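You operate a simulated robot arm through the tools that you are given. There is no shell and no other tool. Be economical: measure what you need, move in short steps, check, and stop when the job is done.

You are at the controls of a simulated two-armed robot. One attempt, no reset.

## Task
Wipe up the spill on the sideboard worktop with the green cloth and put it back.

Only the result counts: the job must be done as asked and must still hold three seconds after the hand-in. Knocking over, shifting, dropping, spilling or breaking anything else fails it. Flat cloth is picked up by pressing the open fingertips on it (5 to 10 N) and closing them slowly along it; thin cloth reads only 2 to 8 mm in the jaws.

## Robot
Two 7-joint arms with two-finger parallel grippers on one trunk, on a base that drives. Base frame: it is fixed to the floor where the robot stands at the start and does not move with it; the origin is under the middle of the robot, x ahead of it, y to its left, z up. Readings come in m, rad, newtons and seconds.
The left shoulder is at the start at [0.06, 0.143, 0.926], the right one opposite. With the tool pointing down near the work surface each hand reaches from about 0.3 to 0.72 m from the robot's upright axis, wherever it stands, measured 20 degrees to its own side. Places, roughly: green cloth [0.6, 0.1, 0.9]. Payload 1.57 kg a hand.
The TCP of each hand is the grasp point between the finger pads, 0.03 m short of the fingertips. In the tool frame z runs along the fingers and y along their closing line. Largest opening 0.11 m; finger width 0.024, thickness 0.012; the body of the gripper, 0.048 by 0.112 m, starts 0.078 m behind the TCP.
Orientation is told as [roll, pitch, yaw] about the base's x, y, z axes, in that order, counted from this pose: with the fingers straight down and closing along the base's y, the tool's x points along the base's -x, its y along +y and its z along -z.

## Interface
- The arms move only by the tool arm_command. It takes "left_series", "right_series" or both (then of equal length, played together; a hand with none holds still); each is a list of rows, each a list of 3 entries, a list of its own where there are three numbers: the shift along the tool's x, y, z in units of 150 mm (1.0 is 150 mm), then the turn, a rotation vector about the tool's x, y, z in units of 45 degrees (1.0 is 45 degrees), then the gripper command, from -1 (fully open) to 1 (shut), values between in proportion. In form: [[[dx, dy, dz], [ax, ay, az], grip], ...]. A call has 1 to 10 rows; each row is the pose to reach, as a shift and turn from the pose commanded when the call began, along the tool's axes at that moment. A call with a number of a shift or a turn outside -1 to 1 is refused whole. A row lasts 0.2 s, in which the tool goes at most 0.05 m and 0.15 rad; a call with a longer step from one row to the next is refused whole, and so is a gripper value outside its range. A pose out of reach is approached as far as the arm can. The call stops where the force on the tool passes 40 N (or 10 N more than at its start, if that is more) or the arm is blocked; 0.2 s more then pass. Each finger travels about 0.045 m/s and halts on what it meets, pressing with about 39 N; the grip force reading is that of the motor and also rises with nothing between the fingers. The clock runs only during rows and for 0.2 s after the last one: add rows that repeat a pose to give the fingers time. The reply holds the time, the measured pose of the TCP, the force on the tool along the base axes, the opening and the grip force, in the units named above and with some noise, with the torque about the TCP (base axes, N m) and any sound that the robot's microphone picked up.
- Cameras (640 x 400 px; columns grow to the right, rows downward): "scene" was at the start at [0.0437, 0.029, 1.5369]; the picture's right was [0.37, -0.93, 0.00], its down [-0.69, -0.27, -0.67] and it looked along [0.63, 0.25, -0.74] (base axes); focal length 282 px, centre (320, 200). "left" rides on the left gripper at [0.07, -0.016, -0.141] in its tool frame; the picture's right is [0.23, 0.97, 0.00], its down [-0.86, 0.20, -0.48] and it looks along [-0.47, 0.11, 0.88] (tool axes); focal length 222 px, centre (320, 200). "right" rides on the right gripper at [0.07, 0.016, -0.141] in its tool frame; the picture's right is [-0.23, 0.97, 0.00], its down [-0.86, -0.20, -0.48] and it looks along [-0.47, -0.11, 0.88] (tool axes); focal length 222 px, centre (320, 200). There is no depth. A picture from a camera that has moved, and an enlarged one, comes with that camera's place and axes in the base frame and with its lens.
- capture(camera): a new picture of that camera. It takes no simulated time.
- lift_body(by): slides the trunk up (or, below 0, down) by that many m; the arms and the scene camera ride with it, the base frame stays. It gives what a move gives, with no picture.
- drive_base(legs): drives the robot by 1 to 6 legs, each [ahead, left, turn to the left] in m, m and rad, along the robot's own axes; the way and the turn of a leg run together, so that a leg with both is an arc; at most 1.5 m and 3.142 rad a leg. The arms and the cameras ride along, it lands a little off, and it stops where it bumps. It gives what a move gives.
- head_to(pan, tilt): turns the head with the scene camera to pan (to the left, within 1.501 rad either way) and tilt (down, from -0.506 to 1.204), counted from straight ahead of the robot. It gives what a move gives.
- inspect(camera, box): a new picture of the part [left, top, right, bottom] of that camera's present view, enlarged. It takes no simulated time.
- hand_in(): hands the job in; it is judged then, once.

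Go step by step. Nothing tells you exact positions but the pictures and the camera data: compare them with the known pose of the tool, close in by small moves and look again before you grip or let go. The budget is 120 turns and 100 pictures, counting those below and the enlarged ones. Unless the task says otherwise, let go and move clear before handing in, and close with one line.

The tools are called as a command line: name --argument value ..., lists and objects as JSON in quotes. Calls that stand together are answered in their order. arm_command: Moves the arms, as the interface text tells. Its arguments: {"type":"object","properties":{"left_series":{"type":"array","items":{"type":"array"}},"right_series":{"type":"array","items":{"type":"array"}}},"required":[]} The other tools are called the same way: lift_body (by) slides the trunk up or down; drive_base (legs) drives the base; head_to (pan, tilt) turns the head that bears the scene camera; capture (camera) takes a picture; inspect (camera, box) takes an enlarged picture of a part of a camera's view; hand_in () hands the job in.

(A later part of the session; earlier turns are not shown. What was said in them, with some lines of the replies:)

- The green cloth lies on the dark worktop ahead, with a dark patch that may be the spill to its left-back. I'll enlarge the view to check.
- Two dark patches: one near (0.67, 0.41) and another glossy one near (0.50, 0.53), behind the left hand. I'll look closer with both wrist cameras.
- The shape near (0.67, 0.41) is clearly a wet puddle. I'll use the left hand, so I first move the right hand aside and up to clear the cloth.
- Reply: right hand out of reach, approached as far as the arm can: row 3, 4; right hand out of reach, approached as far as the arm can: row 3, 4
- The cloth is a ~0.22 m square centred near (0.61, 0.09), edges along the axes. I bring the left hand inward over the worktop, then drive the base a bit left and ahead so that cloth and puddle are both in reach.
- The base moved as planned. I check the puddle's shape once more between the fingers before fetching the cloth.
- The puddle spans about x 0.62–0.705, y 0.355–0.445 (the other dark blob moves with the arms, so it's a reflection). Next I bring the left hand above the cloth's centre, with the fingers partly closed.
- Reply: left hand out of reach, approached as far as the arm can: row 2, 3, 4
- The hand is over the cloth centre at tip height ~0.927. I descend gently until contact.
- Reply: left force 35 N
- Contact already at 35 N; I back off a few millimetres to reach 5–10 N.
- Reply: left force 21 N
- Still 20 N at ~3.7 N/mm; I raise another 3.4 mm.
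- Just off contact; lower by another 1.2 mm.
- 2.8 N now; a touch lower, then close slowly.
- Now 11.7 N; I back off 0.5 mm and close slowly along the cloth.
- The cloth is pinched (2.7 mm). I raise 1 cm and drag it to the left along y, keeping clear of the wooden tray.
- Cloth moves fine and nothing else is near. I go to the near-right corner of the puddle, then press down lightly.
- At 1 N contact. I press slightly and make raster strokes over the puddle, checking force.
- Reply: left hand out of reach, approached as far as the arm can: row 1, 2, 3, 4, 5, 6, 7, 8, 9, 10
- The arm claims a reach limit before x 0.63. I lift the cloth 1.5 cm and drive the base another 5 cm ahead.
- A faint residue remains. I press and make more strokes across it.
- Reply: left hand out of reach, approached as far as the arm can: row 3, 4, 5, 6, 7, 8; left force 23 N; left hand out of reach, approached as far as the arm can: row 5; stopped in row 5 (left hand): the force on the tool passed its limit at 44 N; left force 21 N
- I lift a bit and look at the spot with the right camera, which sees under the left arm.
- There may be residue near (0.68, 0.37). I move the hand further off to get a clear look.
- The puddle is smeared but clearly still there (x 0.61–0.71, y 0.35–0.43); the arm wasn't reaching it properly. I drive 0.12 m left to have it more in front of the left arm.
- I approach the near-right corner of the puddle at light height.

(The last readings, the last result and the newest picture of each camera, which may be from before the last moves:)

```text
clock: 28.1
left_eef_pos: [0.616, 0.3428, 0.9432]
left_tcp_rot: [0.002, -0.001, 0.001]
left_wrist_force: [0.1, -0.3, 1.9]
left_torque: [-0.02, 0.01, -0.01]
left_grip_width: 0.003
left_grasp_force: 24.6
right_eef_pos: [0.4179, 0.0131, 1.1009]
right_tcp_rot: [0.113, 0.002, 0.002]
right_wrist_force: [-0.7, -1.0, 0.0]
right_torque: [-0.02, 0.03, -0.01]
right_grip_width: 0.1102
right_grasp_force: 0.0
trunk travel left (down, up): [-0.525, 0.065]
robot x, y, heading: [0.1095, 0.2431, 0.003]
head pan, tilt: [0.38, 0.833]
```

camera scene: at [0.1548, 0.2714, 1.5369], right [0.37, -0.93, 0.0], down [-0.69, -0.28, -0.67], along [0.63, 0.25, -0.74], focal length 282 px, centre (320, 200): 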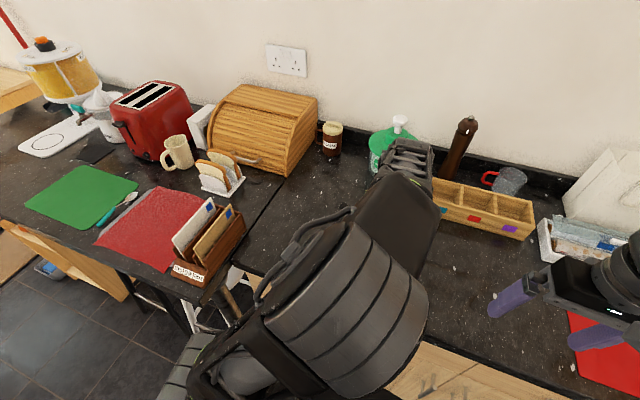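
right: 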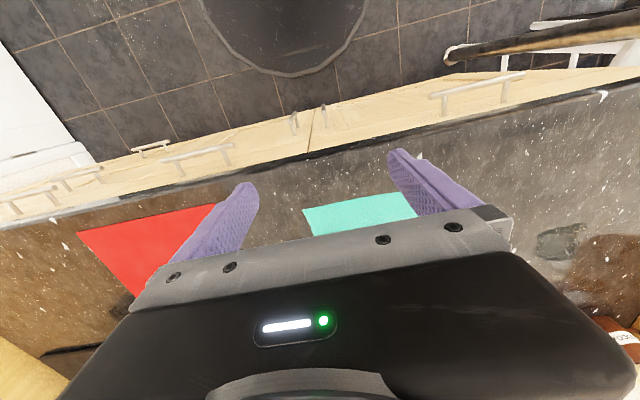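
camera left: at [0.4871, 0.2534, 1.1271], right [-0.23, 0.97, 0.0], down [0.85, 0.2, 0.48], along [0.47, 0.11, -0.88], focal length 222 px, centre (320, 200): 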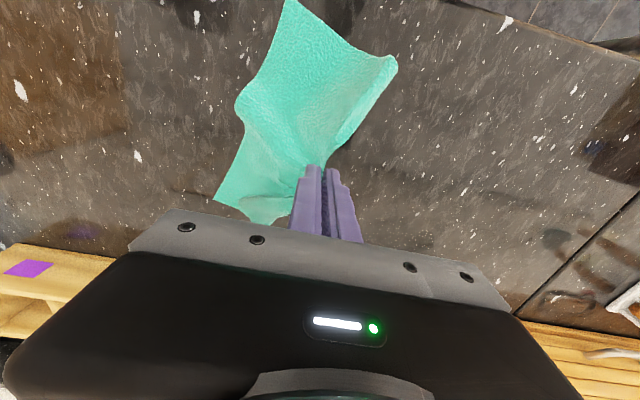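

Now press and stroke: first pass at x 0.616 and back at 0.636.

arm_command --left_series '[[[0, 0, 0.012], [0, 0, 0], 1], [[0, 0.2, 0.012], [0, 0, 0], 1], [[0, 0.4, 0.012], [0, 0, 0], 1], [[0, 0.6, 0.012], [0, 0, 0], 1], [[-0.13, 0.6, 0.012], [0, 0, 0], 1], [[-0.13, 0.4, 0.012], [0, 0, 0], 1], [[-0.13, 0.2, 0.012], [0, 0, 0], 1], [[-0.13, 0, 0.012], [0, 0, 0], 1]]'

```text
clock: 29.9
left_eef_pos: [0.635, 0.342, 0.9425]
left_tcp_rot: [-0.001, -0.001, 0.0]
left_wrist_force: [-0.5, 1.0, 7.3]
left_torque: [-0.02, 0.02, -0.01]
left_grip_width: 0.0028
left_grasp_force: 24.5
right_eef_pos: [0.4165, 0.013, 1.1016]
right_tcp_rot: [0.116, 0.003, 0.003]
right_wrist_force: [-0.2, -0.1, 0.3]
right_torque: [0.01, -0.01, -0.02]
right_grip_width: 0.1101
right_grasp_force: 0.1
trunk travel left (down, up): [-0.525, 0.065]
robot x, y, heading: [0.1109, 0.2412, -0.002]
head pan, tilt: [0.38, 0.833]
```

No reach limits now and 7 N pressure. I continue the raster at x 0.655–0.715.

arm_command --left_series '[[[-0.13, 0, 0], [0, 0, 0], 1], [[-0.13, 0.2, 0], [0, 0, 0], 1], [[-0.13, 0.4, 0], [0, 0, 0], 1], [[-0.13, 0.62, 0], [0, 0, 0], 1], [[-0.26, 0.62, 0], [0, 0, 0], 1], [[-0.26, 0.4, 0], [0, 0, 0], 1], [[-0.26, 0.2, 0], [0, 0, 0], 1], [[-0.26, 0, 0], [0, 0, 0], 1]]'

arm_command --left_series '[[[-0.13, 0, 0], [0, 0, 0], 1], [[-0.13, 0.2, 0], [0, 0, 0], 1], [[-0.13, 0.4, 0], [0, 0, 0], 1], [[-0.13, 0.62, 0], [0, 0, 0], 1], [[-0.26, 0.62, 0], [0, 0, 0], 1], [[-0.26, 0.4, 0], [0, 0, 0], 1], [[-0.26, 0.2, 0], [0, 0, 0], 1], [[-0.26, 0, 0], [0, 0, 0], 1]]'

capture --camera "left"

inspect --camera "scene" --box '[280, 120, 460, 240]'

```text
clock: 31.7
left_eef_pos: [0.675, 0.3449, 0.9436]
left_tcp_rot: [0.0, 0.0, 0.001]
left_wrist_force: [0.2, 0.0, 0.8]
left_torque: [0.0, 0.03, -0.02]
left_grip_width: 0.0026
left_grasp_force: 24.3
right_eef_pos: [0.419, 0.0143, 1.1004]
right_tcp_rot: [0.112, 0.005, 0.001]
right_wrist_force: [-0.3, 0.7, 0.7]
right_torque: [0.01, 0.01, -0.02]
right_grip_width: 0.11
right_grasp_force: 0.1
trunk travel left (down, up): [-0.525, 0.065]
robot x, y, heading: [0.1063, 0.2404, -0.003]
head pan, tilt: [0.38, 0.833]
```

```text
clock: 33.5
left_eef_pos: [0.7134, 0.3414, 0.9423]
left_tcp_rot: [0.0, -0.001, 0.001]
left_wrist_force: [-0.5, 3.2, 10.7]
left_torque: [0.05, 0.06, -0.02]
left_grip_width: 0.0024
left_grasp_force: 23.7
left hand out of reach, approached as far as the arm can: row 4, 5, 6, 7
right_eef_pos: [0.417, 0.0131, 1.1014]
right_tcp_rot: [0.11, 0.003, 0.004]
right_wrist_force: [0.2, -1.2, 0.0]
right_torque: [0.0, -0.01, 0.01]
right_grip_width: 0.1099
right_grasp_force: 0.0
trunk travel left (down, up): [-0.525, 0.065]
robot x, y, heading: [0.1124, 0.2404, 0.001]
head pan, tilt: [0.38, 0.833]
```

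```text
66 pictures are left
camera left: at [0.6428, 0.3256, 1.0827], right [-0.23, 0.97, 0.0], down [0.85, 0.2, 0.48], along [0.47, 0.11, -0.88], focal length 222 px, centre (320, 200)
```

left: 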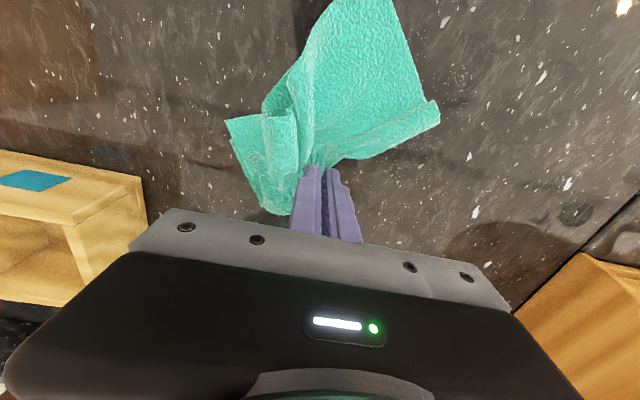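

```text
3.33 times, centred on (370, 180) of scene
camera zoom: at [0.1538, 0.2693, 1.5371], right [0.37, -0.93, 0.0], down [-0.69, -0.27, -0.67], along [0.63, 0.25, -0.74], focal length 939 px, centre (153, 267)
```

zoom: 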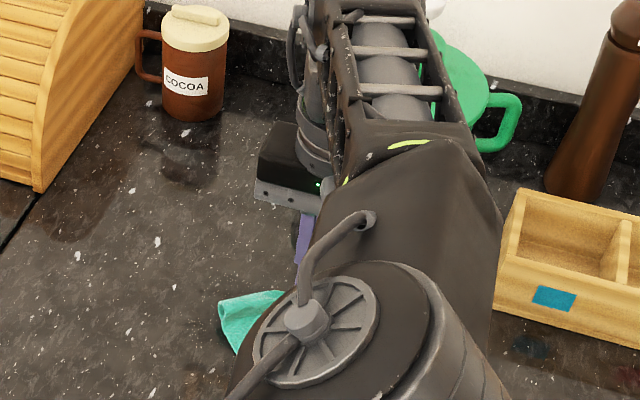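

Strokes done. I lift and back off to inspect the spot.

arm_command --left_series '[[[0.2, 0, -0.15], [0, 0, 0], 1], [[0.45, 0, -0.3], [0, 0, 0], 1], [[0.75, 0, -0.3], [0, 0, 0], 1], [[0.85, -0.25, -0.3], [0, 0, 0], 1], [[0.85, -0.55, -0.3], [0, 0, 0], 1], [[0.85, -0.8, -0.3], [0, 0, 0], 1], [[0.85, -1, -0.3], [0, 0, 0], 1]]'

inspect --camera "scene" --box '[240, 130, 420, 250]'

inspect --camera "right" --box '[440, 150, 640, 290]'

capture --camera "left"

```text
clock: 35.1
left_eef_pos: [0.5878, 0.193, 0.9862]
left_tcp_rot: [0.0, 0.0, 0.0]
left_wrist_force: [0.0, 0.9, -0.2]
left_torque: [0.05, 0.01, -0.01]
left_grip_width: 0.0029
left_grasp_force: 23.6
right_eef_pos: [0.4187, 0.0133, 1.1025]
right_tcp_rot: [0.114, 0.003, 0.003]
right_wrist_force: [-0.1, 0.2, 0.5]
right_torque: [-0.02, -0.02, 0.01]
right_grip_width: 0.1098
right_grasp_force: 0.0
trunk travel left (down, up): [-0.525, 0.065]
robot x, y, heading: [0.1075, 0.2383, -0.002]
head pan, tilt: [0.38, 0.833]
```

```text
3.33 times, centred on (330, 190) of scene
camera zoom: at [0.1549, 0.269, 1.5369], right [0.37, -0.93, 0.0], down [-0.69, -0.27, -0.67], along [0.63, 0.25, -0.74], focal length 939 px, centre (287, 233)
```

zoom: 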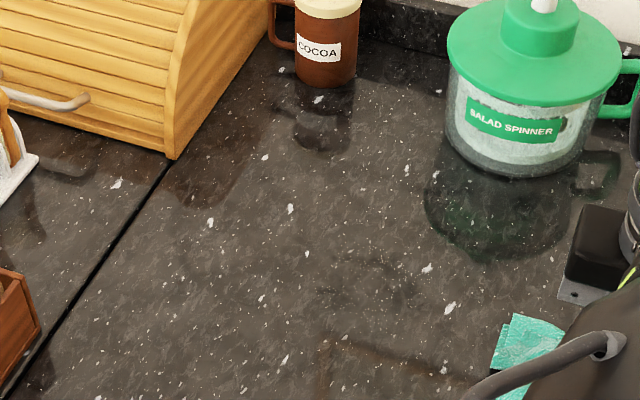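

```text
2.86 times, centred on (540, 220) of right
camera zoom: at [0.3497, 0.0122, 1.2441], right [0.23, 0.97, 0.11], down [0.86, -0.25, 0.45], along [0.46, -0.01, -0.89], focal length 635 px, centre (-309, 143)
```

zoom: 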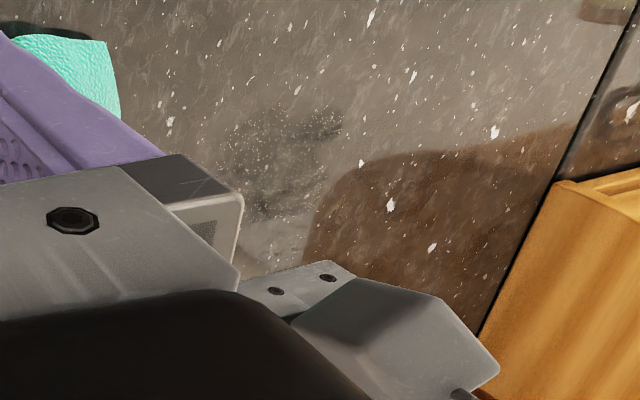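

```text
62 pictures are left
camera left: at [0.5181, 0.1756, 1.1279], right [-0.23, 0.97, 0.0], down [0.86, 0.2, 0.48], along [0.47, 0.11, -0.88], focal length 222 px, centre (320, 200)
```

left: 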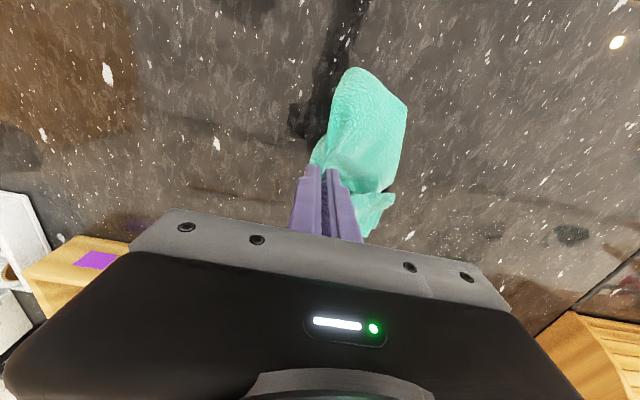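

Now much fainter, but a thin film remains over the same area. I repeat the raster with finer rows.

arm_command --left_series '[[[-0.04, 0.25, 0], [0, 0, 0], 1], [[-0.08, 0.5, 0.05], [0, 0, 0], 1], [[-0.12, 0.75, 0.12], [0, 0, 0], 1], [[-0.16, 0.97, 0.2], [0, 0, 0], 1], [[-0.16, 1, 0.285], [0, 0, 0], 1], [[-0.16, 1, 0.3], [0, 0, 0], 1]]'

arm_command --left_series '[[[0, 0.22, 0], [0, 0, 0], 1], [[0, 0.45, 0], [0, 0, 0], 1], [[0, 0.68, 0], [0, 0, 0], 1], [[-0.1, 0.68, 0], [0, 0, 0], 1], [[-0.1, 0.34, 0], [0, 0, 0], 1], [[-0.1, 0.0, 0], [0, 0, 0], 1], [[-0.2, 0.0, 0], [0, 0, 0], 1], [[-0.2, 0.34, 0], [0, 0, 0], 1], [[-0.2, 0.66, 0], [0, 0, 0], 1], [[-0.2, 0.66, 0], [0, 0, 0], 1]]'

```text
clock: 36.5
left_eef_pos: [0.6116, 0.3433, 0.9421]
left_tcp_rot: [-0.001, -0.003, 0.001]
left_wrist_force: [1.7, 0.2, 7.9]
left_torque: [-0.09, -0.07, 0.03]
left_grip_width: 0.0029
left_grasp_force: 24.1
right_eef_pos: [0.4184, 0.0144, 1.1015]
right_tcp_rot: [0.111, 0.004, 0.003]
right_wrist_force: [-0.2, -0.4, 0.1]
right_torque: [0.0, 0.03, -0.03]
right_grip_width: 0.1099
right_grasp_force: 0.0
trunk travel left (down, up): [-0.525, 0.065]
robot x, y, heading: [0.1123, 0.2378, 0.005]
head pan, tilt: [0.38, 0.833]
```

```text
refused: row 5 steps farther than a row can; nothing moved
```

arm_command --left_series '[[[0, 0.22, 0], [0, 0, 0], 1], [[0, 0.45, 0], [0, 0, 0], 1], [[0, 0.68, 0], [0, 0, 0], 1], [[-0.1, 0.68, 0], [0, 0, 0], 1], [[-0.1, 0.45, 0], [0, 0, 0], 1], [[-0.1, 0.22, 0], [0, 0, 0], 1], [[-0.1, 0.0, 0], [0, 0, 0], 1], [[-0.2, 0.0, 0], [0, 0, 0], 1], [[-0.2, 0.3, 0], [0, 0, 0], 1], [[-0.2, 0.6, 0], [0, 0, 0], 1]]'

arm_command --left_series '[[[-0.1, 0, 0], [0, 0, 0], 1], [[-0.1, -0.2, 0], [0, 0, 0], 1], [[-0.1, -0.4, 0], [0, 0, 0], 1], [[-0.1, -0.6, 0], [0, 0, 0], 1], [[-0.2, -0.6, 0], [0, 0, 0], 1], [[-0.2, -0.4, 0], [0, 0, 0], 1], [[-0.2, -0.2, 0], [0, 0, 0], 1], [[-0.2, 0, 0], [0, 0, 0], 1], [[-0.32, 0.0, 0], [0, 0, 0], 1]]'

```text
clock: 38.7
left_eef_pos: [0.6405, 0.4324, 0.9426]
left_tcp_rot: [0.0, 0.0, 0.0]
left_wrist_force: [-0.8, -2.4, 7.9]
left_torque: [-0.19, -0.02, -0.02]
left_grip_width: 0.0028
left_grasp_force: 24.3
right_eef_pos: [0.418, 0.0129, 1.1014]
right_tcp_rot: [0.112, 0.004, 0.002]
right_wrist_force: [-0.1, 0.2, -0.4]
right_torque: [-0.01, 0.05, 0.0]
right_grip_width: 0.1097
right_grasp_force: 0.1
trunk travel left (down, up): [-0.525, 0.065]
robot x, y, heading: [0.1117, 0.2397, 0.0]
head pan, tilt: [0.38, 0.833]
```

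```text
clock: 40.7
left_eef_pos: [0.6828, 0.4294, 0.9424]
left_tcp_rot: [-0.001, -0.001, 0.001]
left_wrist_force: [-0.7, -0.2, 3.0]
left_torque: [-0.03, 0.01, -0.02]
left_grip_width: 0.0026
left_grasp_force: 24.6
left hand out of reach, approached as far as the arm can: row 9
right_eef_pos: [0.419, 0.0142, 1.1014]
right_tcp_rot: [0.113, 0.007, 0.004]
right_wrist_force: [-0.2, -0.3, -1.2]
right_torque: [0.01, 0.02, -0.01]
right_grip_width: 0.11
right_grasp_force: 0.0
trunk travel left (down, up): [-0.525, 0.065]
robot x, y, heading: [0.1111, 0.2433, -0.001]
head pan, tilt: [0.38, 0.833]
```

Pressing a bit more, I go back along the far side and add strokes along x.

arm_command --left_series '[[[0, -0.2, 0.006], [0, 0, 0], 1], [[0, -0.4, 0.006], [0, 0, 0], 1], [[0, -0.6, 0.006], [0, 0, 0], 1], [[0.2, -0.5, 0.006], [0, 0, 0], 1], [[0.45, -0.5, 0.006], [0, 0, 0], 1], [[0.45, -0.35, 0.006], [0, 0, 0], 1], [[0.2, -0.35, 0.006], [0, 0, 0], 1], [[-0.1, -0.35, 0.006], [0, 0, 0], 1], [[-0.1, -0.2, 0.006], [0, 0, 0], 1], [[0.15, -0.2, 0.006], [0, 0, 0], 1]]'

arm_command --left_series '[[[0.3, 0, 0], [0, 0, 0], 1], [[0.3, 0.15, 0], [0, 0, 0], 1], [[0, 0.15, 0], [0, 0, 0], 1], [[-0.2, 0.15, 0], [0, 0, 0], 1], [[0.1, 0.2, 0], [0, 0, 0], 1], [[0.35, 0.2, 0], [0, 0, 0], 1], [[0.5, 0, -0.15], [0, 0, 0], 1], [[0.5, -0.25, -0.3], [0, 0, 0], 1], [[0.5, -0.55, -0.3], [0, 0, 0], 1], [[0.5, -0.85, -0.3], [0, 0, 0], 1]]'

arm_command --left_series '[[[0, -0.25, 0], [0, 0, 0], 1], [[0, -0.5, 0], [0, 0, 0], 1], [[0, -0.6, 0], [0, 0, 0], 1]]'

inspect --camera "scene" --box '[280, 150, 420, 250]'

inspect --camera "right" --box '[440, 150, 640, 290]'

```text
clock: 42.9
left_eef_pos: [0.6609, 0.3989, 0.9425]
left_tcp_rot: [0.0, -0.001, 0.001]
left_wrist_force: [-0.5, -0.1, 6.8]
left_torque: [-0.08, -0.01, -0.03]
left_grip_width: 0.0029
left_grasp_force: 24.1
right_eef_pos: [0.4177, 0.0132, 1.1018]
right_tcp_rot: [0.112, 0.005, 0.002]
right_wrist_force: [0.6, -0.2, -0.7]
right_torque: [-0.03, -0.03, -0.01]
right_grip_width: 0.1102
right_grasp_force: 0.1
trunk travel left (down, up): [-0.525, 0.065]
robot x, y, heading: [0.1123, 0.2432, -0.003]
head pan, tilt: [0.38, 0.833]
```

```text
clock: 45.1
left_eef_pos: [0.5863, 0.2725, 0.9865]
left_tcp_rot: [0.0, 0.0, -0.001]
left_wrist_force: [-0.8, -0.5, -0.2]
left_torque: [0.02, 0.01, 0.01]
left_grip_width: 0.0026
left_grasp_force: 24.2
left hand out of reach, approached as far as the arm can: row 4
right_eef_pos: [0.4186, 0.0134, 1.1005]
right_tcp_rot: [0.114, 0.004, 0.004]
right_wrist_force: [-0.8, -0.6, 0.7]
right_torque: [0.0, 0.01, 0.0]
right_grip_width: 0.11
right_grasp_force: 0.0
trunk travel left (down, up): [-0.525, 0.065]
robot x, y, heading: [0.1099, 0.2398, -0.001]
head pan, tilt: [0.38, 0.833]
```

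```text
clock: 45.9
left_eef_pos: [0.5864, 0.1832, 0.9864]
left_tcp_rot: [0.0, 0.002, 0.0]
left_wrist_force: [-0.5, 0.6, -0.8]
left_torque: [-0.02, 0.03, -0.03]
left_grip_width: 0.0027
left_grasp_force: 23.8
right_eef_pos: [0.4172, 0.013, 1.1005]
right_tcp_rot: [0.111, 0.005, 0.0]
right_wrist_force: [-0.3, -0.9, 0.4]
right_torque: [0.03, 0.03, -0.01]
right_grip_width: 0.1097
right_grasp_force: 0.1
trunk travel left (down, up): [-0.525, 0.065]
robot x, y, heading: [0.1114, 0.2368, 0.0]
head pan, tilt: [0.38, 0.833]
```

```text
4.00 times, centred on (350, 200) of scene
camera zoom: at [0.1548, 0.2692, 1.5369], right [0.37, -0.93, 0.0], down [-0.69, -0.27, -0.67], along [0.63, 0.25, -0.74], focal length 1127 px, centre (200, 200)
```

zoom: 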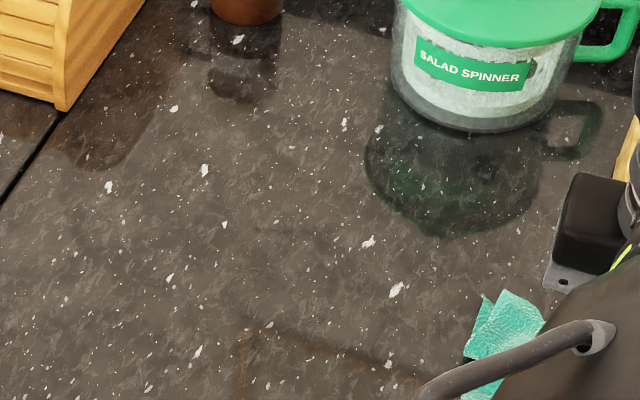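

```text
2.86 times, centred on (540, 220) of right
camera zoom: at [0.3496, 0.0123, 1.2441], right [0.23, 0.97, 0.11], down [0.86, -0.25, 0.45], along [0.46, -0.01, -0.89], focal length 635 px, centre (-309, 143)
```

zoom: 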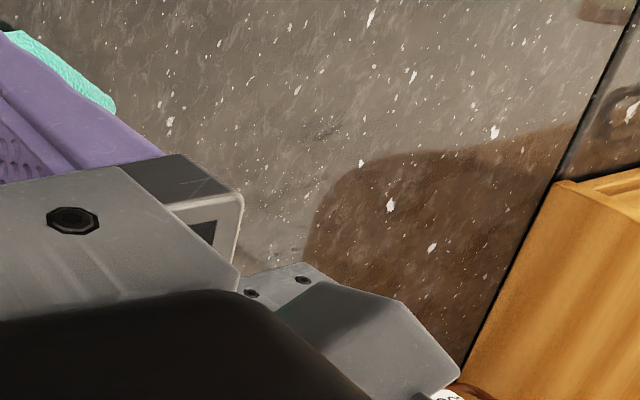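

Nearly clean. I zoom further for remaining traces.

inspect --camera "right" --box '[500, 170, 600, 240]'

inspect --camera "scene" --box '[310, 180, 380, 230]'

```text
5.71 times, centred on (550, 205) of right
camera zoom: at [0.3496, 0.0123, 1.2441], right [0.23, 0.97, 0.11], down [0.86, -0.25, 0.45], along [0.46, -0.01, -0.89], focal length 1269 px, centre (-994, 171)
```

zoom: 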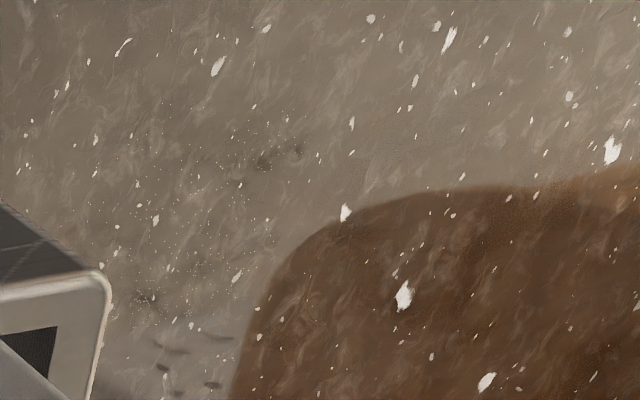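

```text
8.00 times, centred on (345, 205) of scene
camera zoom: at [0.1548, 0.2692, 1.5369], right [0.37, -0.93, 0.0], down [-0.69, -0.27, -0.67], along [0.63, 0.25, -0.74], focal length 2254 px, centre (120, 160)
```

zoom: 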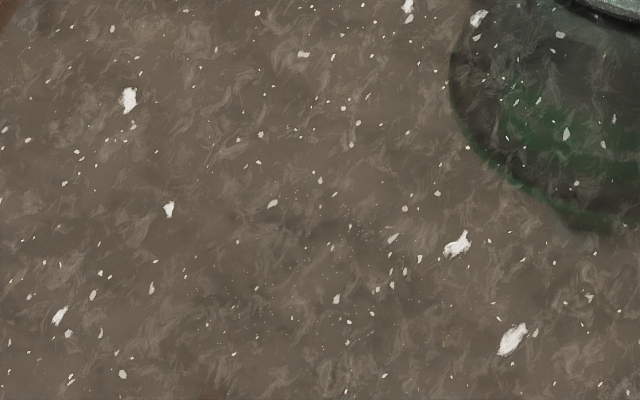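

Slight traces remain near (0.64, 0.42) and (0.685, 0.385). One more full pass.

arm_command --left_series '[[[-0.05, 0.25, 0], [0, 0, 0], 1], [[-0.1, 0.5, 0.05], [0, 0, 0], 1], [[-0.15, 0.75, 0.12], [0, 0, 0], 1], [[-0.23, 0.97, 0.2], [0, 0, 0], 1], [[-0.23, 1, 0.285], [0, 0, 0], 1], [[-0.23, 1, 0.303], [0, 0, 0], 1]]'

arm_command --left_series '[[[0, 0.26, 0], [0, 0, 0], 1], [[0, 0.52, 0], [0, 0, 0], 1], [[0, 0.75, 0], [0, 0, 0], 1], [[-0.1, 0.75, 0], [0, 0, 0], 1], [[-0.1, 0.5, 0], [0, 0, 0], 1], [[-0.1, 0.25, 0], [0, 0, 0], 1], [[-0.1, 0.05, 0], [0, 0, 0], 1], [[-0.2, 0.05, 0], [0, 0, 0], 1], [[-0.2, 0.36, 0], [0, 0, 0], 1], [[-0.2, 0.68, 0], [0, 0, 0], 1]]'

arm_command --left_series '[[[-0.1, 0, 0], [0, 0, 0], 1], [[-0.1, -0.2, 0], [0, 0, 0], 1], [[-0.1, -0.4, 0], [0, 0, 0], 1], [[-0.1, -0.6, 0], [0, 0, 0], 1], [[-0.2, -0.6, 0], [0, 0, 0], 1], [[-0.2, -0.4, 0], [0, 0, 0], 1], [[-0.2, -0.2, 0], [0, 0, 0], 1], [[-0.2, -0.05, 0], [0, 0, 0], 1], [[-0.28, -0.1, 0], [0, 0, 0], 1], [[-0.28, -0.35, 0], [0, 0, 0], 1]]'

arm_command --left_series '[[[0, -0.2, 0], [0, 0, 0], 1], [[0.2, -0.1, 0], [0, 0, 0], 1], [[0.45, -0.1, 0], [0, 0, 0], 1], [[0.45, 0.05, 0], [0, 0, 0], 1], [[0.2, 0.05, 0], [0, 0, 0], 1], [[-0.05, 0.05, 0], [0, 0, 0], 1], [[0, 0.2, 0], [0, 0, 0], 1], [[0.25, 0.2, 0], [0, 0, 0], 1], [[0.5, 0.2, 0], [0, 0, 0], 1], [[0.5, 0.1, -0.2], [0, 0, 0], 1]]'

arm_command --left_series '[[[0.1, -0.25, -0.1], [0, 0, 0], 1], [[0.2, -0.5, -0.1], [0, 0, 0], 1], [[0.2, -0.8, -0.1], [0, 0, 0], 1], [[0.2, -1, -0.1], [0, 0, 0], 1]]'

capture --camera "left"

inspect --camera "right" --box '[480, 160, 600, 240]'

inspect --camera "scene" --box '[310, 180, 380, 230]'

```text
clock: 47.3
left_eef_pos: [0.6193, 0.335, 0.943]
left_tcp_rot: [0.001, -0.002, 0.0]
left_wrist_force: [-0.2, 1.3, 3.4]
left_torque: [-0.03, -0.04, -0.01]
left_grip_width: 0.0027
left_grasp_force: 24.0
right_eef_pos: [0.4178, 0.0127, 1.1014]
right_tcp_rot: [0.112, 0.004, 0.002]
right_wrist_force: [0.1, 0.2, -0.3]
right_torque: [-0.01, 0.01, 0.03]
right_grip_width: 0.1099
right_grasp_force: 0.0
trunk travel left (down, up): [-0.525, 0.065]
robot x, y, heading: [0.1081, 0.2409, -0.004]
head pan, tilt: [0.38, 0.833]
```

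```text
clock: 49.5
left_eef_pos: [0.6505, 0.4343, 0.942]
left_tcp_rot: [-0.001, -0.003, -0.003]
left_wrist_force: [0.2, -0.9, 5.5]
left_torque: [-0.07, -0.07, -0.01]
left_grip_width: 0.0028
left_grasp_force: 23.9
right_eef_pos: [0.4179, 0.0137, 1.1004]
right_tcp_rot: [0.113, 0.003, 0.002]
right_wrist_force: [0.4, 0.4, 0.4]
right_torque: [-0.05, -0.05, 0.02]
right_grip_width: 0.1102
right_grasp_force: 0.0
trunk travel left (down, up): [-0.525, 0.065]
robot x, y, heading: [0.1074, 0.2389, -0.004]
head pan, tilt: [0.38, 0.833]
```

```text
clock: 51.7
left_eef_pos: [0.6917, 0.3817, 0.9421]
left_tcp_rot: [0.0, 0.0, 0.002]
left_wrist_force: [0.1, 1.6, 8.7]
left_torque: [-0.02, 0.02, -0.01]
left_grip_width: 0.0028
left_grasp_force: 24.2
right_eef_pos: [0.4183, 0.0131, 1.1018]
right_tcp_rot: [0.114, 0.005, 0.003]
right_wrist_force: [-0.4, -0.7, 0.2]
right_torque: [0.0, 0.03, -0.04]
right_grip_width: 0.1098
right_grasp_force: 0.0
trunk travel left (down, up): [-0.525, 0.065]
robot x, y, heading: [0.1096, 0.242, 0.002]
head pan, tilt: [0.38, 0.833]
```

```text
clock: 53.9
left_eef_pos: [0.6163, 0.3979, 0.973]
left_tcp_rot: [0.0, 0.0, 0.001]
left_wrist_force: [-0.9, -0.4, -0.8]
left_torque: [0.01, 0.02, -0.03]
left_grip_width: 0.0026
left_grasp_force: 24.1
right_eef_pos: [0.4175, 0.0131, 1.1003]
right_tcp_rot: [0.111, 0.003, 0.002]
right_wrist_force: [0.8, 0.1, 0.4]
right_torque: [0.02, -0.01, 0.0]
right_grip_width: 0.1099
right_grasp_force: 0.1
trunk travel left (down, up): [-0.525, 0.065]
robot x, y, heading: [0.11, 0.239, 0.002]
head pan, tilt: [0.38, 0.833]
```

```text
clock: 54.9
left_eef_pos: [0.5865, 0.2496, 0.9861]
left_tcp_rot: [0.0, 0.001, 0.002]
left_wrist_force: [0.5, 0.5, -0.2]
left_torque: [0.02, -0.02, -0.02]
left_grip_width: 0.0027
left_grasp_force: 24.4
right_eef_pos: [0.4188, 0.0133, 1.1021]
right_tcp_rot: [0.112, 0.005, 0.002]
right_wrist_force: [0.4, 0.1, -0.8]
right_torque: [-0.02, 0.0, 0.01]
right_grip_width: 0.11
right_grasp_force: 0.1
trunk travel left (down, up): [-0.525, 0.065]
robot x, y, heading: [0.117, 0.2394, -0.001]
head pan, tilt: [0.38, 0.833]
```

```text
57 pictures are left
camera left: at [0.5172, 0.2319, 1.1276], right [-0.23, 0.97, 0.0], down [0.85, 0.2, 0.48], along [0.47, 0.11, -0.88], focal length 222 px, centre (320, 200)
```

left: 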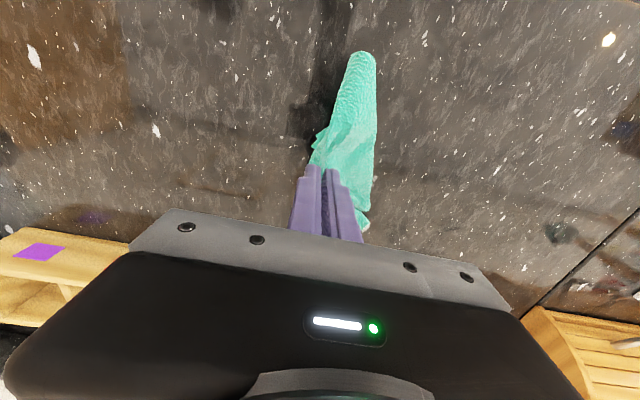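

```text
5.00 times, centred on (540, 200) of right
camera zoom: at [0.3496, 0.0123, 1.2441], right [0.23, 0.97, 0.11], down [0.86, -0.25, 0.45], along [0.46, -0.01, -0.89], focal length 1111 px, centre (-780, 200)
```

zoom: 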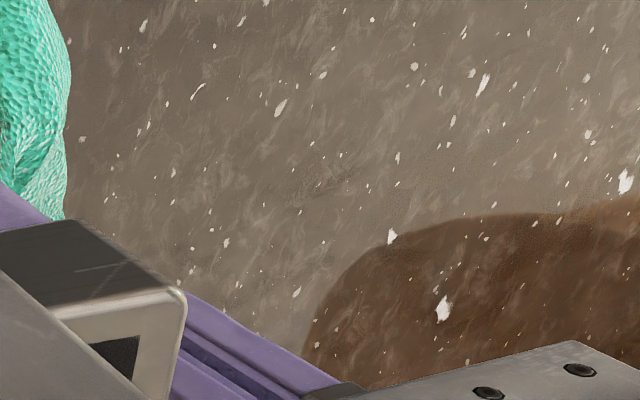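

```text
8.00 times, centred on (345, 205) of scene
camera zoom: at [0.1548, 0.2692, 1.5369], right [0.37, -0.93, 0.0], down [-0.69, -0.27, -0.67], along [0.63, 0.25, -0.74], focal length 2254 px, centre (120, 160)
```

zoom: 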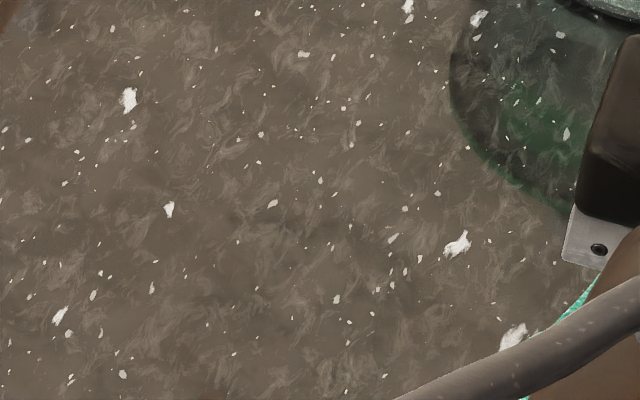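

The worktop is clean from both views. I drive back right so the cloth's home spot is in front, then look at how the cloth hangs.

drive_base --legs '[[0, -0.14, 0]]'

capture --camera "left"

inspect --camera "right" --box '[260, 80, 640, 300]'

```text
clock: 56.2
left_eef_pos: [0.5878, 0.1107, 0.987]
left_tcp_rot: [0.001, 0.0, -0.001]
left_wrist_force: [-0.4, -0.1, 0.3]
left_torque: [0.07, -0.02, 0.01]
left_grip_width: 0.0027
left_grasp_force: 23.7
right_eef_pos: [0.4198, -0.1248, 1.1008]
right_tcp_rot: [0.115, 0.004, 0.003]
right_wrist_force: [-0.3, -0.6, -0.4]
right_torque: [0.04, 0.0, -0.02]
right_grip_width: 0.11
right_grasp_force: 0.1
trunk travel left (down, up): [-0.525, 0.065]
robot x, y, heading: [0.1101, 0.1026, 0.0]
head pan, tilt: [0.38, 0.833]
```

```text
54 pictures are left
camera left: at [0.5173, 0.0938, 1.1275], right [-0.23, 0.97, 0.0], down [0.85, 0.2, 0.48], along [0.47, 0.11, -0.88], focal length 222 px, centre (320, 200)
```

left: 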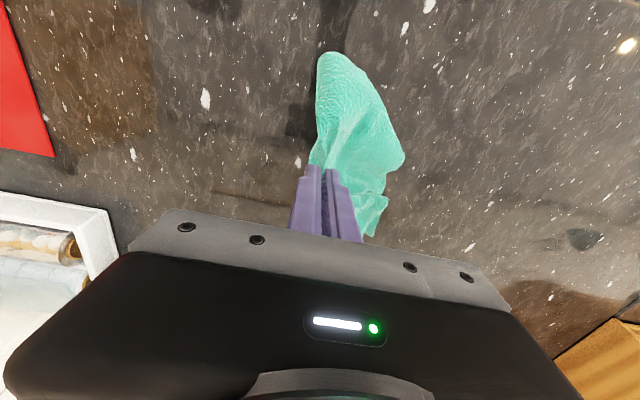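

```text
1.68 times, centred on (450, 190) of right
camera zoom: at [0.3497, -0.1263, 1.2439], right [0.22, 0.97, 0.11], down [0.86, -0.25, 0.45], along [0.46, -0.01, -0.89], focal length 374 px, centre (101, 217)
```

zoom: 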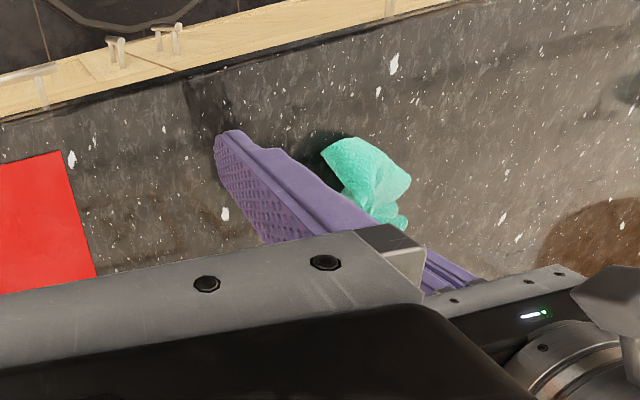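

The cloth is bunched to one side. I raise it so it hangs free and unfolds.

arm_command --left_series '[[[0, 0.05, -0.3], [0, 0, 0], 1], [[0, 0.05, -0.6], [0, 0, 0], 1], [[0, 0.05, -0.75], [0, 0, 0], 1], [[0, 0.05, -0.75], [0, 0, 0], 1], [[0, 0.05, -0.75], [0, 0, 0], 1]]'

capture --camera "left"

inspect --camera "right" --box '[260, 80, 640, 300]'

```text
clock: 57.4
left_eef_pos: [0.5876, 0.1189, 1.1007]
left_tcp_rot: [-0.003, 0.001, 0.003]
left_wrist_force: [1.1, 0.8, -0.8]
left_torque: [-0.02, 0.01, 0.0]
left_grip_width: 0.0028
left_grasp_force: 24.5
right_eef_pos: [0.4191, -0.1234, 1.1003]
right_tcp_rot: [0.111, 0.006, 0.002]
right_wrist_force: [-0.4, -1.1, 0.2]
right_torque: [-0.02, 0.01, -0.02]
right_grip_width: 0.1102
right_grasp_force: 0.1
trunk travel left (down, up): [-0.525, 0.065]
robot x, y, heading: [0.1132, 0.1024, -0.005]
head pan, tilt: [0.38, 0.833]
```

```text
52 pictures are left
camera left: at [0.5161, 0.103, 1.2416], right [-0.23, 0.97, 0.0], down [0.85, 0.2, 0.48], along [0.47, 0.11, -0.88], focal length 222 px, centre (320, 200)
```

left: 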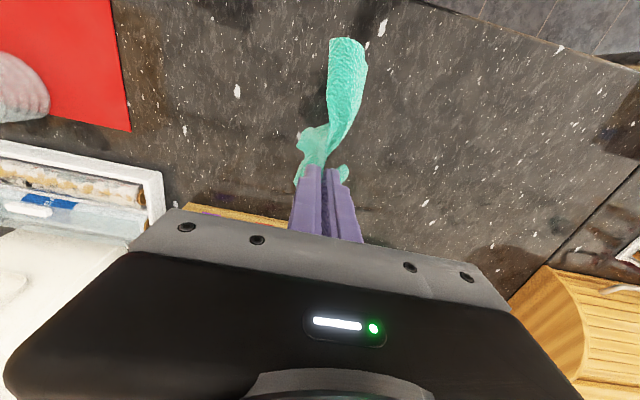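

```text
1.68 times, centred on (450, 190) of right
camera zoom: at [0.3497, -0.1245, 1.2442], right [0.22, 0.97, 0.11], down [0.86, -0.25, 0.45], along [0.46, -0.01, -0.89], focal length 374 px, centre (101, 217)
```

zoom: 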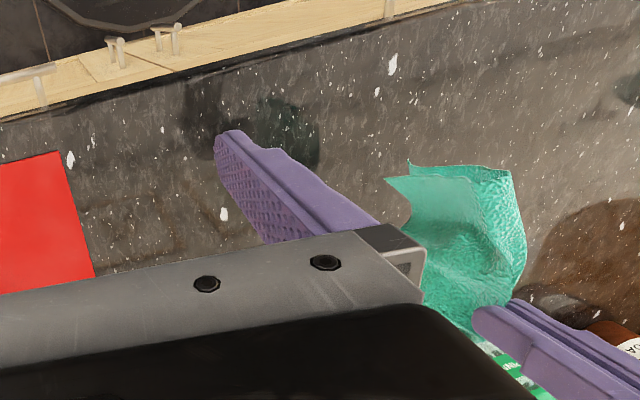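

It hangs folded in two. I lower it slowly straight above the home spot so the halves can splay.

arm_command --left_series '[[[-0.04, -0.14, 0], [0, 0, 0], 1], [[-0.04, -0.14, 0.2], [0, 0, 0], 1], [[-0.04, -0.14, 0.4], [0, 0, 0], 1], [[-0.04, -0.14, 0.55], [0, 0, 0], 1], [[-0.04, -0.14, 0.7], [0, 0, 0], 1], [[-0.04, -0.14, 0.8], [0, 0, 0], 1], [[-0.04, -0.14, 0.9], [0, 0, 0], 1], [[-0.04, -0.14, 0.97], [0, 0, 0], 1], [[-0.04, -0.14, 0.97], [0, 0, 0], 1]]'

capture --camera "left"

inspect --camera "right" --box '[260, 80, 640, 300]'

```text
clock: 59.4
left_eef_pos: [0.5921, 0.0985, 0.9532]
left_tcp_rot: [-0.001, -0.001, 0.001]
left_wrist_force: [-0.2, 0.6, 0.3]
left_torque: [0.01, 0.0, -0.06]
left_grip_width: 0.0028
left_grasp_force: 23.6
right_eef_pos: [0.4196, -0.1238, 1.1014]
right_tcp_rot: [0.11, 0.002, 0.002]
right_wrist_force: [-0.5, 0.6, -0.2]
right_torque: [0.0, 0.0, -0.02]
right_grip_width: 0.1098
right_grasp_force: 0.0
trunk travel left (down, up): [-0.525, 0.065]
robot x, y, heading: [0.11, 0.1087, 0.003]
head pan, tilt: [0.38, 0.833]
```

```text
50 pictures are left
camera left: at [0.522, 0.0818, 1.0941], right [-0.23, 0.97, 0.0], down [0.85, 0.2, 0.48], along [0.47, 0.11, -0.88], focal length 222 px, centre (320, 200)
```

left: 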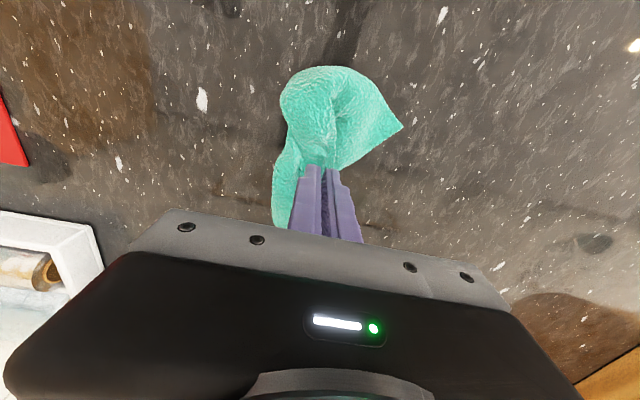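

```text
1.68 times, centred on (450, 190) of right
camera zoom: at [0.3496, -0.1249, 1.2442], right [0.22, 0.97, 0.11], down [0.86, -0.25, 0.45], along [0.46, -0.01, -0.89], focal length 374 px, centre (101, 217)
```

zoom: 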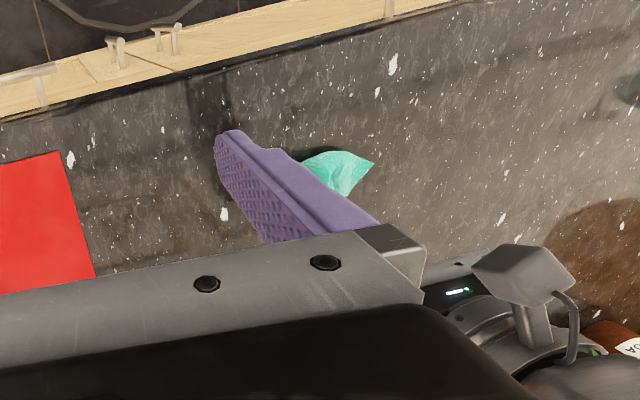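

It crumples when dropped straight. I'll lift again and lay it down while moving along +y so it trails out smoothly.

arm_command --left_series '[[[0, 0, -0.3], [0, 0, 0], 1], [[0, -0.1, -0.6], [0, 0, 0], 1], [[0, -0.35, -0.8], [0, 0, 0], 1], [[0, -0.55, -0.8], [0, 0, 0], 1], [[0, -0.55, -0.8], [0, 0, 0], 1], [[0, -0.55, -0.8], [0, 0, 0], 1]]'

arm_command --left_series '[[[0, 0, 0.1], [0, 0, 0], 1], [[0, 0.07, 0.2], [0, 0, 0], 1], [[0, 0.2, 0.33], [0, 0, 0], 1], [[0, 0.35, 0.46], [0, 0, 0], 1], [[0, 0.5, 0.58], [0, 0, 0], 1], [[0, 0.65, 0.7], [0, 0, 0], 1], [[0, 0.75, 0.79], [0, 0, 0], 1], [[0, 0.8, 0.84], [0, 0, 0], 1], [[0, 0.8, 0.85], [0, 0, 0], 1]]'

capture --camera "left"

```text
clock: 60.8
left_eef_pos: [0.5917, 0.0143, 1.0735]
left_tcp_rot: [-0.001, -0.003, 0.003]
left_wrist_force: [-0.1, 0.3, -0.2]
left_torque: [0.02, -0.01, 0.0]
left_grip_width: 0.0027
left_grasp_force: 23.6
right_eef_pos: [0.4186, -0.1239, 1.1009]
right_tcp_rot: [0.112, 0.004, 0.003]
right_wrist_force: [0.1, -0.6, 0.4]
right_torque: [0.01, 0.0, 0.0]
right_grip_width: 0.11
right_grasp_force: 0.0
trunk travel left (down, up): [-0.525, 0.065]
robot x, y, heading: [0.1119, 0.1011, 0.0]
head pan, tilt: [0.38, 0.833]
```

```text
clock: 62.8
left_eef_pos: [0.5927, 0.1347, 0.9453]
left_tcp_rot: [-0.001, 0.0, 0.002]
left_wrist_force: [0.3, -0.5, -0.1]
left_torque: [0.0, 0.03, -0.01]
left_grip_width: 0.0028
left_grasp_force: 24.0
right_eef_pos: [0.419, -0.1239, 1.1006]
right_tcp_rot: [0.113, 0.004, 0.003]
right_wrist_force: [-0.2, -1.0, 0.6]
right_torque: [0.01, 0.0, 0.01]
right_grip_width: 0.1099
right_grasp_force: 0.0
trunk travel left (down, up): [-0.525, 0.065]
robot x, y, heading: [0.1099, 0.1021, -0.001]
head pan, tilt: [0.38, 0.833]
```

```text
48 pictures are left
camera left: at [0.5232, 0.1185, 1.0862], right [-0.23, 0.97, 0.0], down [0.85, 0.2, 0.48], along [0.47, 0.11, -0.88], focal length 222 px, centre (320, 200)
```

left: 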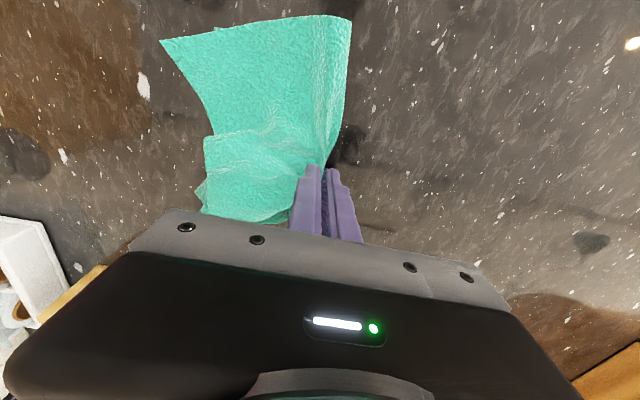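

The cloth lies smoothly folded over its home spot (centre about x 0.60, y 0.09). I open the fingers slowly and lift off.

arm_command --left_series '[[[0, 0, 0], [0, 0, 0], 0.8], [[0, 0, 0], [0, 0, 0], 0.6], [[0, 0, 0], [0, 0, 0], 0.5], [[0, 0, 0], [0, 0, 0], 0.5], [[0, 0, -0.1], [0, 0, 0], 0.5], [[0, 0, -0.25], [0, 0, 0], 0.5], [[0, 0, -0.5], [0, 0, 0], 0.5], [[0, 0, -0.8], [0, 0, 0], 0.5]]'

capture --camera "left"

```text
clock: 64.6
left_eef_pos: [0.5937, 0.1368, 1.0654]
left_tcp_rot: [-0.001, 0.001, 0.002]
left_wrist_force: [0.7, -0.1, 0.4]
left_torque: [0.0, 0.0, 0.01]
left_grip_width: 0.0275
left_grasp_force: 0.0
right_eef_pos: [0.4182, -0.1248, 1.1002]
right_tcp_rot: [0.111, 0.004, 0.004]
right_wrist_force: [0.1, 0.1, 0.2]
right_torque: [-0.01, -0.03, 0.02]
right_grip_width: 0.1101
right_grasp_force: 0.1
trunk travel left (down, up): [-0.525, 0.065]
robot x, y, heading: [0.1113, 0.0996, -0.001]
head pan, tilt: [0.38, 0.833]
```

```text
47 pictures are left
camera left: at [0.524, 0.1197, 1.2065], right [-0.23, 0.97, 0.0], down [0.85, 0.2, 0.48], along [0.47, 0.11, -0.88], focal length 222 px, centre (320, 200)
```

left: 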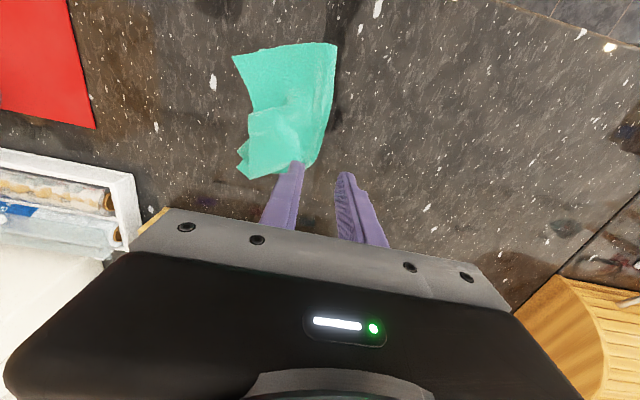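

The cloth lies within its original footprint. I retract the left hand and check the whole scene.

arm_command --left_series '[[[0.2, 0.2, -0.1], [0, 0, 0], 0.2], [[0.4, 0.4, -0.2], [0, 0, 0], 0], [[0.6, 0.6, -0.2], [0, 0, 0], -0.3], [[0.8, 0.8, -0.2], [0, 0, 0], -0.6], [[1, 1, -0.2], [0, 0, 0], -1]]'

capture --camera "scene"

inspect --camera "right" --box '[240, 60, 640, 300]'

```text
clock: 65.8
left_eef_pos: [0.4431, 0.2856, 1.0979]
left_tcp_rot: [-0.001, 0.001, -0.001]
left_wrist_force: [0.3, 0.3, -0.7]
left_torque: [-0.05, -0.04, 0.01]
left_grip_width: 0.1098
left_grasp_force: 0.0
right_eef_pos: [0.4182, -0.1232, 1.1019]
right_tcp_rot: [0.112, 0.004, 0.004]
right_wrist_force: [-0.8, 0.2, 0.4]
right_torque: [0.04, -0.03, 0.01]
right_grip_width: 0.1099
right_grasp_force: 0.0
trunk travel left (down, up): [-0.525, 0.065]
robot x, y, heading: [0.1099, 0.1041, 0.0]
head pan, tilt: [0.38, 0.833]
```

```text
46 pictures are left
camera scene: at [0.1536, 0.1325, 1.5369], right [0.37, -0.93, 0.0], down [-0.69, -0.27, -0.67], along [0.63, 0.25, -0.74], focal length 282 px, centre (320, 200)
```

scene: 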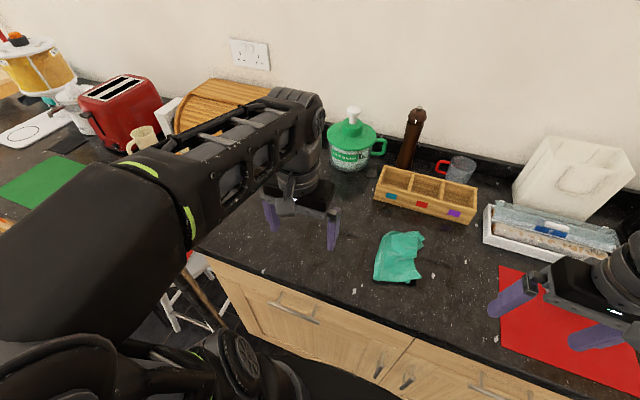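

```text
1.60 times, centred on (440, 180) of right
camera zoom: at [0.3487, -0.1245, 1.2444], right [0.22, 0.97, 0.11], down [0.86, -0.25, 0.45], along [0.46, -0.01, -0.89], focal length 355 px, centre (128, 232)
```

zoom: 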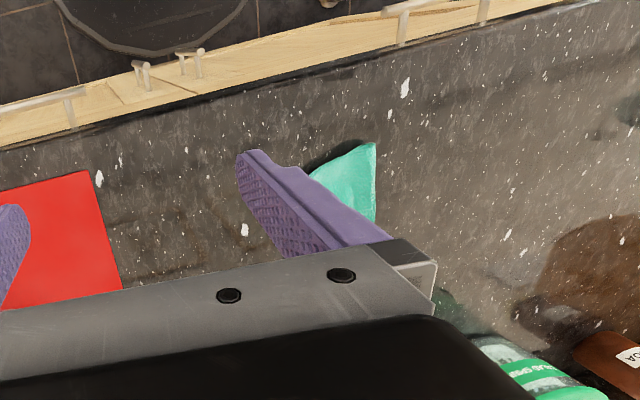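

Nothing else has moved. One last close look at the wiped spot and the cloth.

inspect --camera "scene" --box '[250, 160, 350, 240]'

inspect --camera "scene" --box '[340, 200, 460, 300]'

```text
5.00 times, centred on (300, 200) of scene
camera zoom: at [0.1536, 0.1325, 1.5369], right [0.37, -0.93, 0.0], down [-0.69, -0.27, -0.67], along [0.63, 0.25, -0.74], focal length 1409 px, centre (420, 200)
```

zoom: 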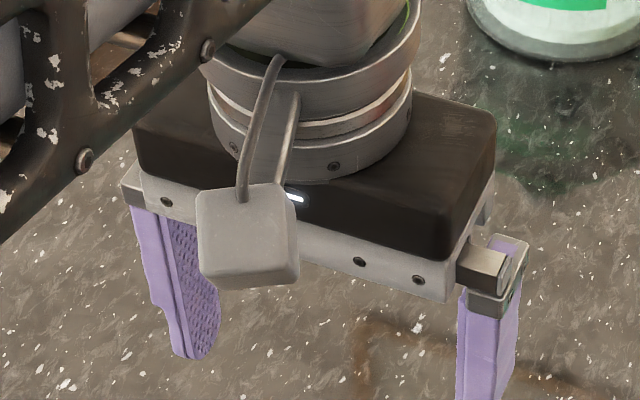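

```text
4.00 times, centred on (400, 250) of scene
camera zoom: at [0.1536, 0.1325, 1.5369], right [0.37, -0.93, 0.0], down [-0.69, -0.27, -0.67], along [0.63, 0.25, -0.74], focal length 1127 px, centre (0, 0)
```

zoom: 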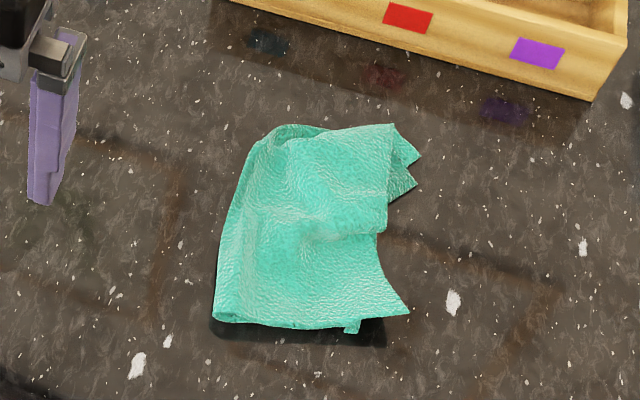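

The spot is clean, the cloth is back within about 2 cm of where it lay, and both hands are clear, so I hand in.

hand_in

```text
The job is handed in.
```

I wiped up the spill and put the green cloth back about 2 cm from where it lay; it is folded roughly in half rather than spread flat. No spill showed in my last clear pictures of the spot, and I saw nothing else moved.
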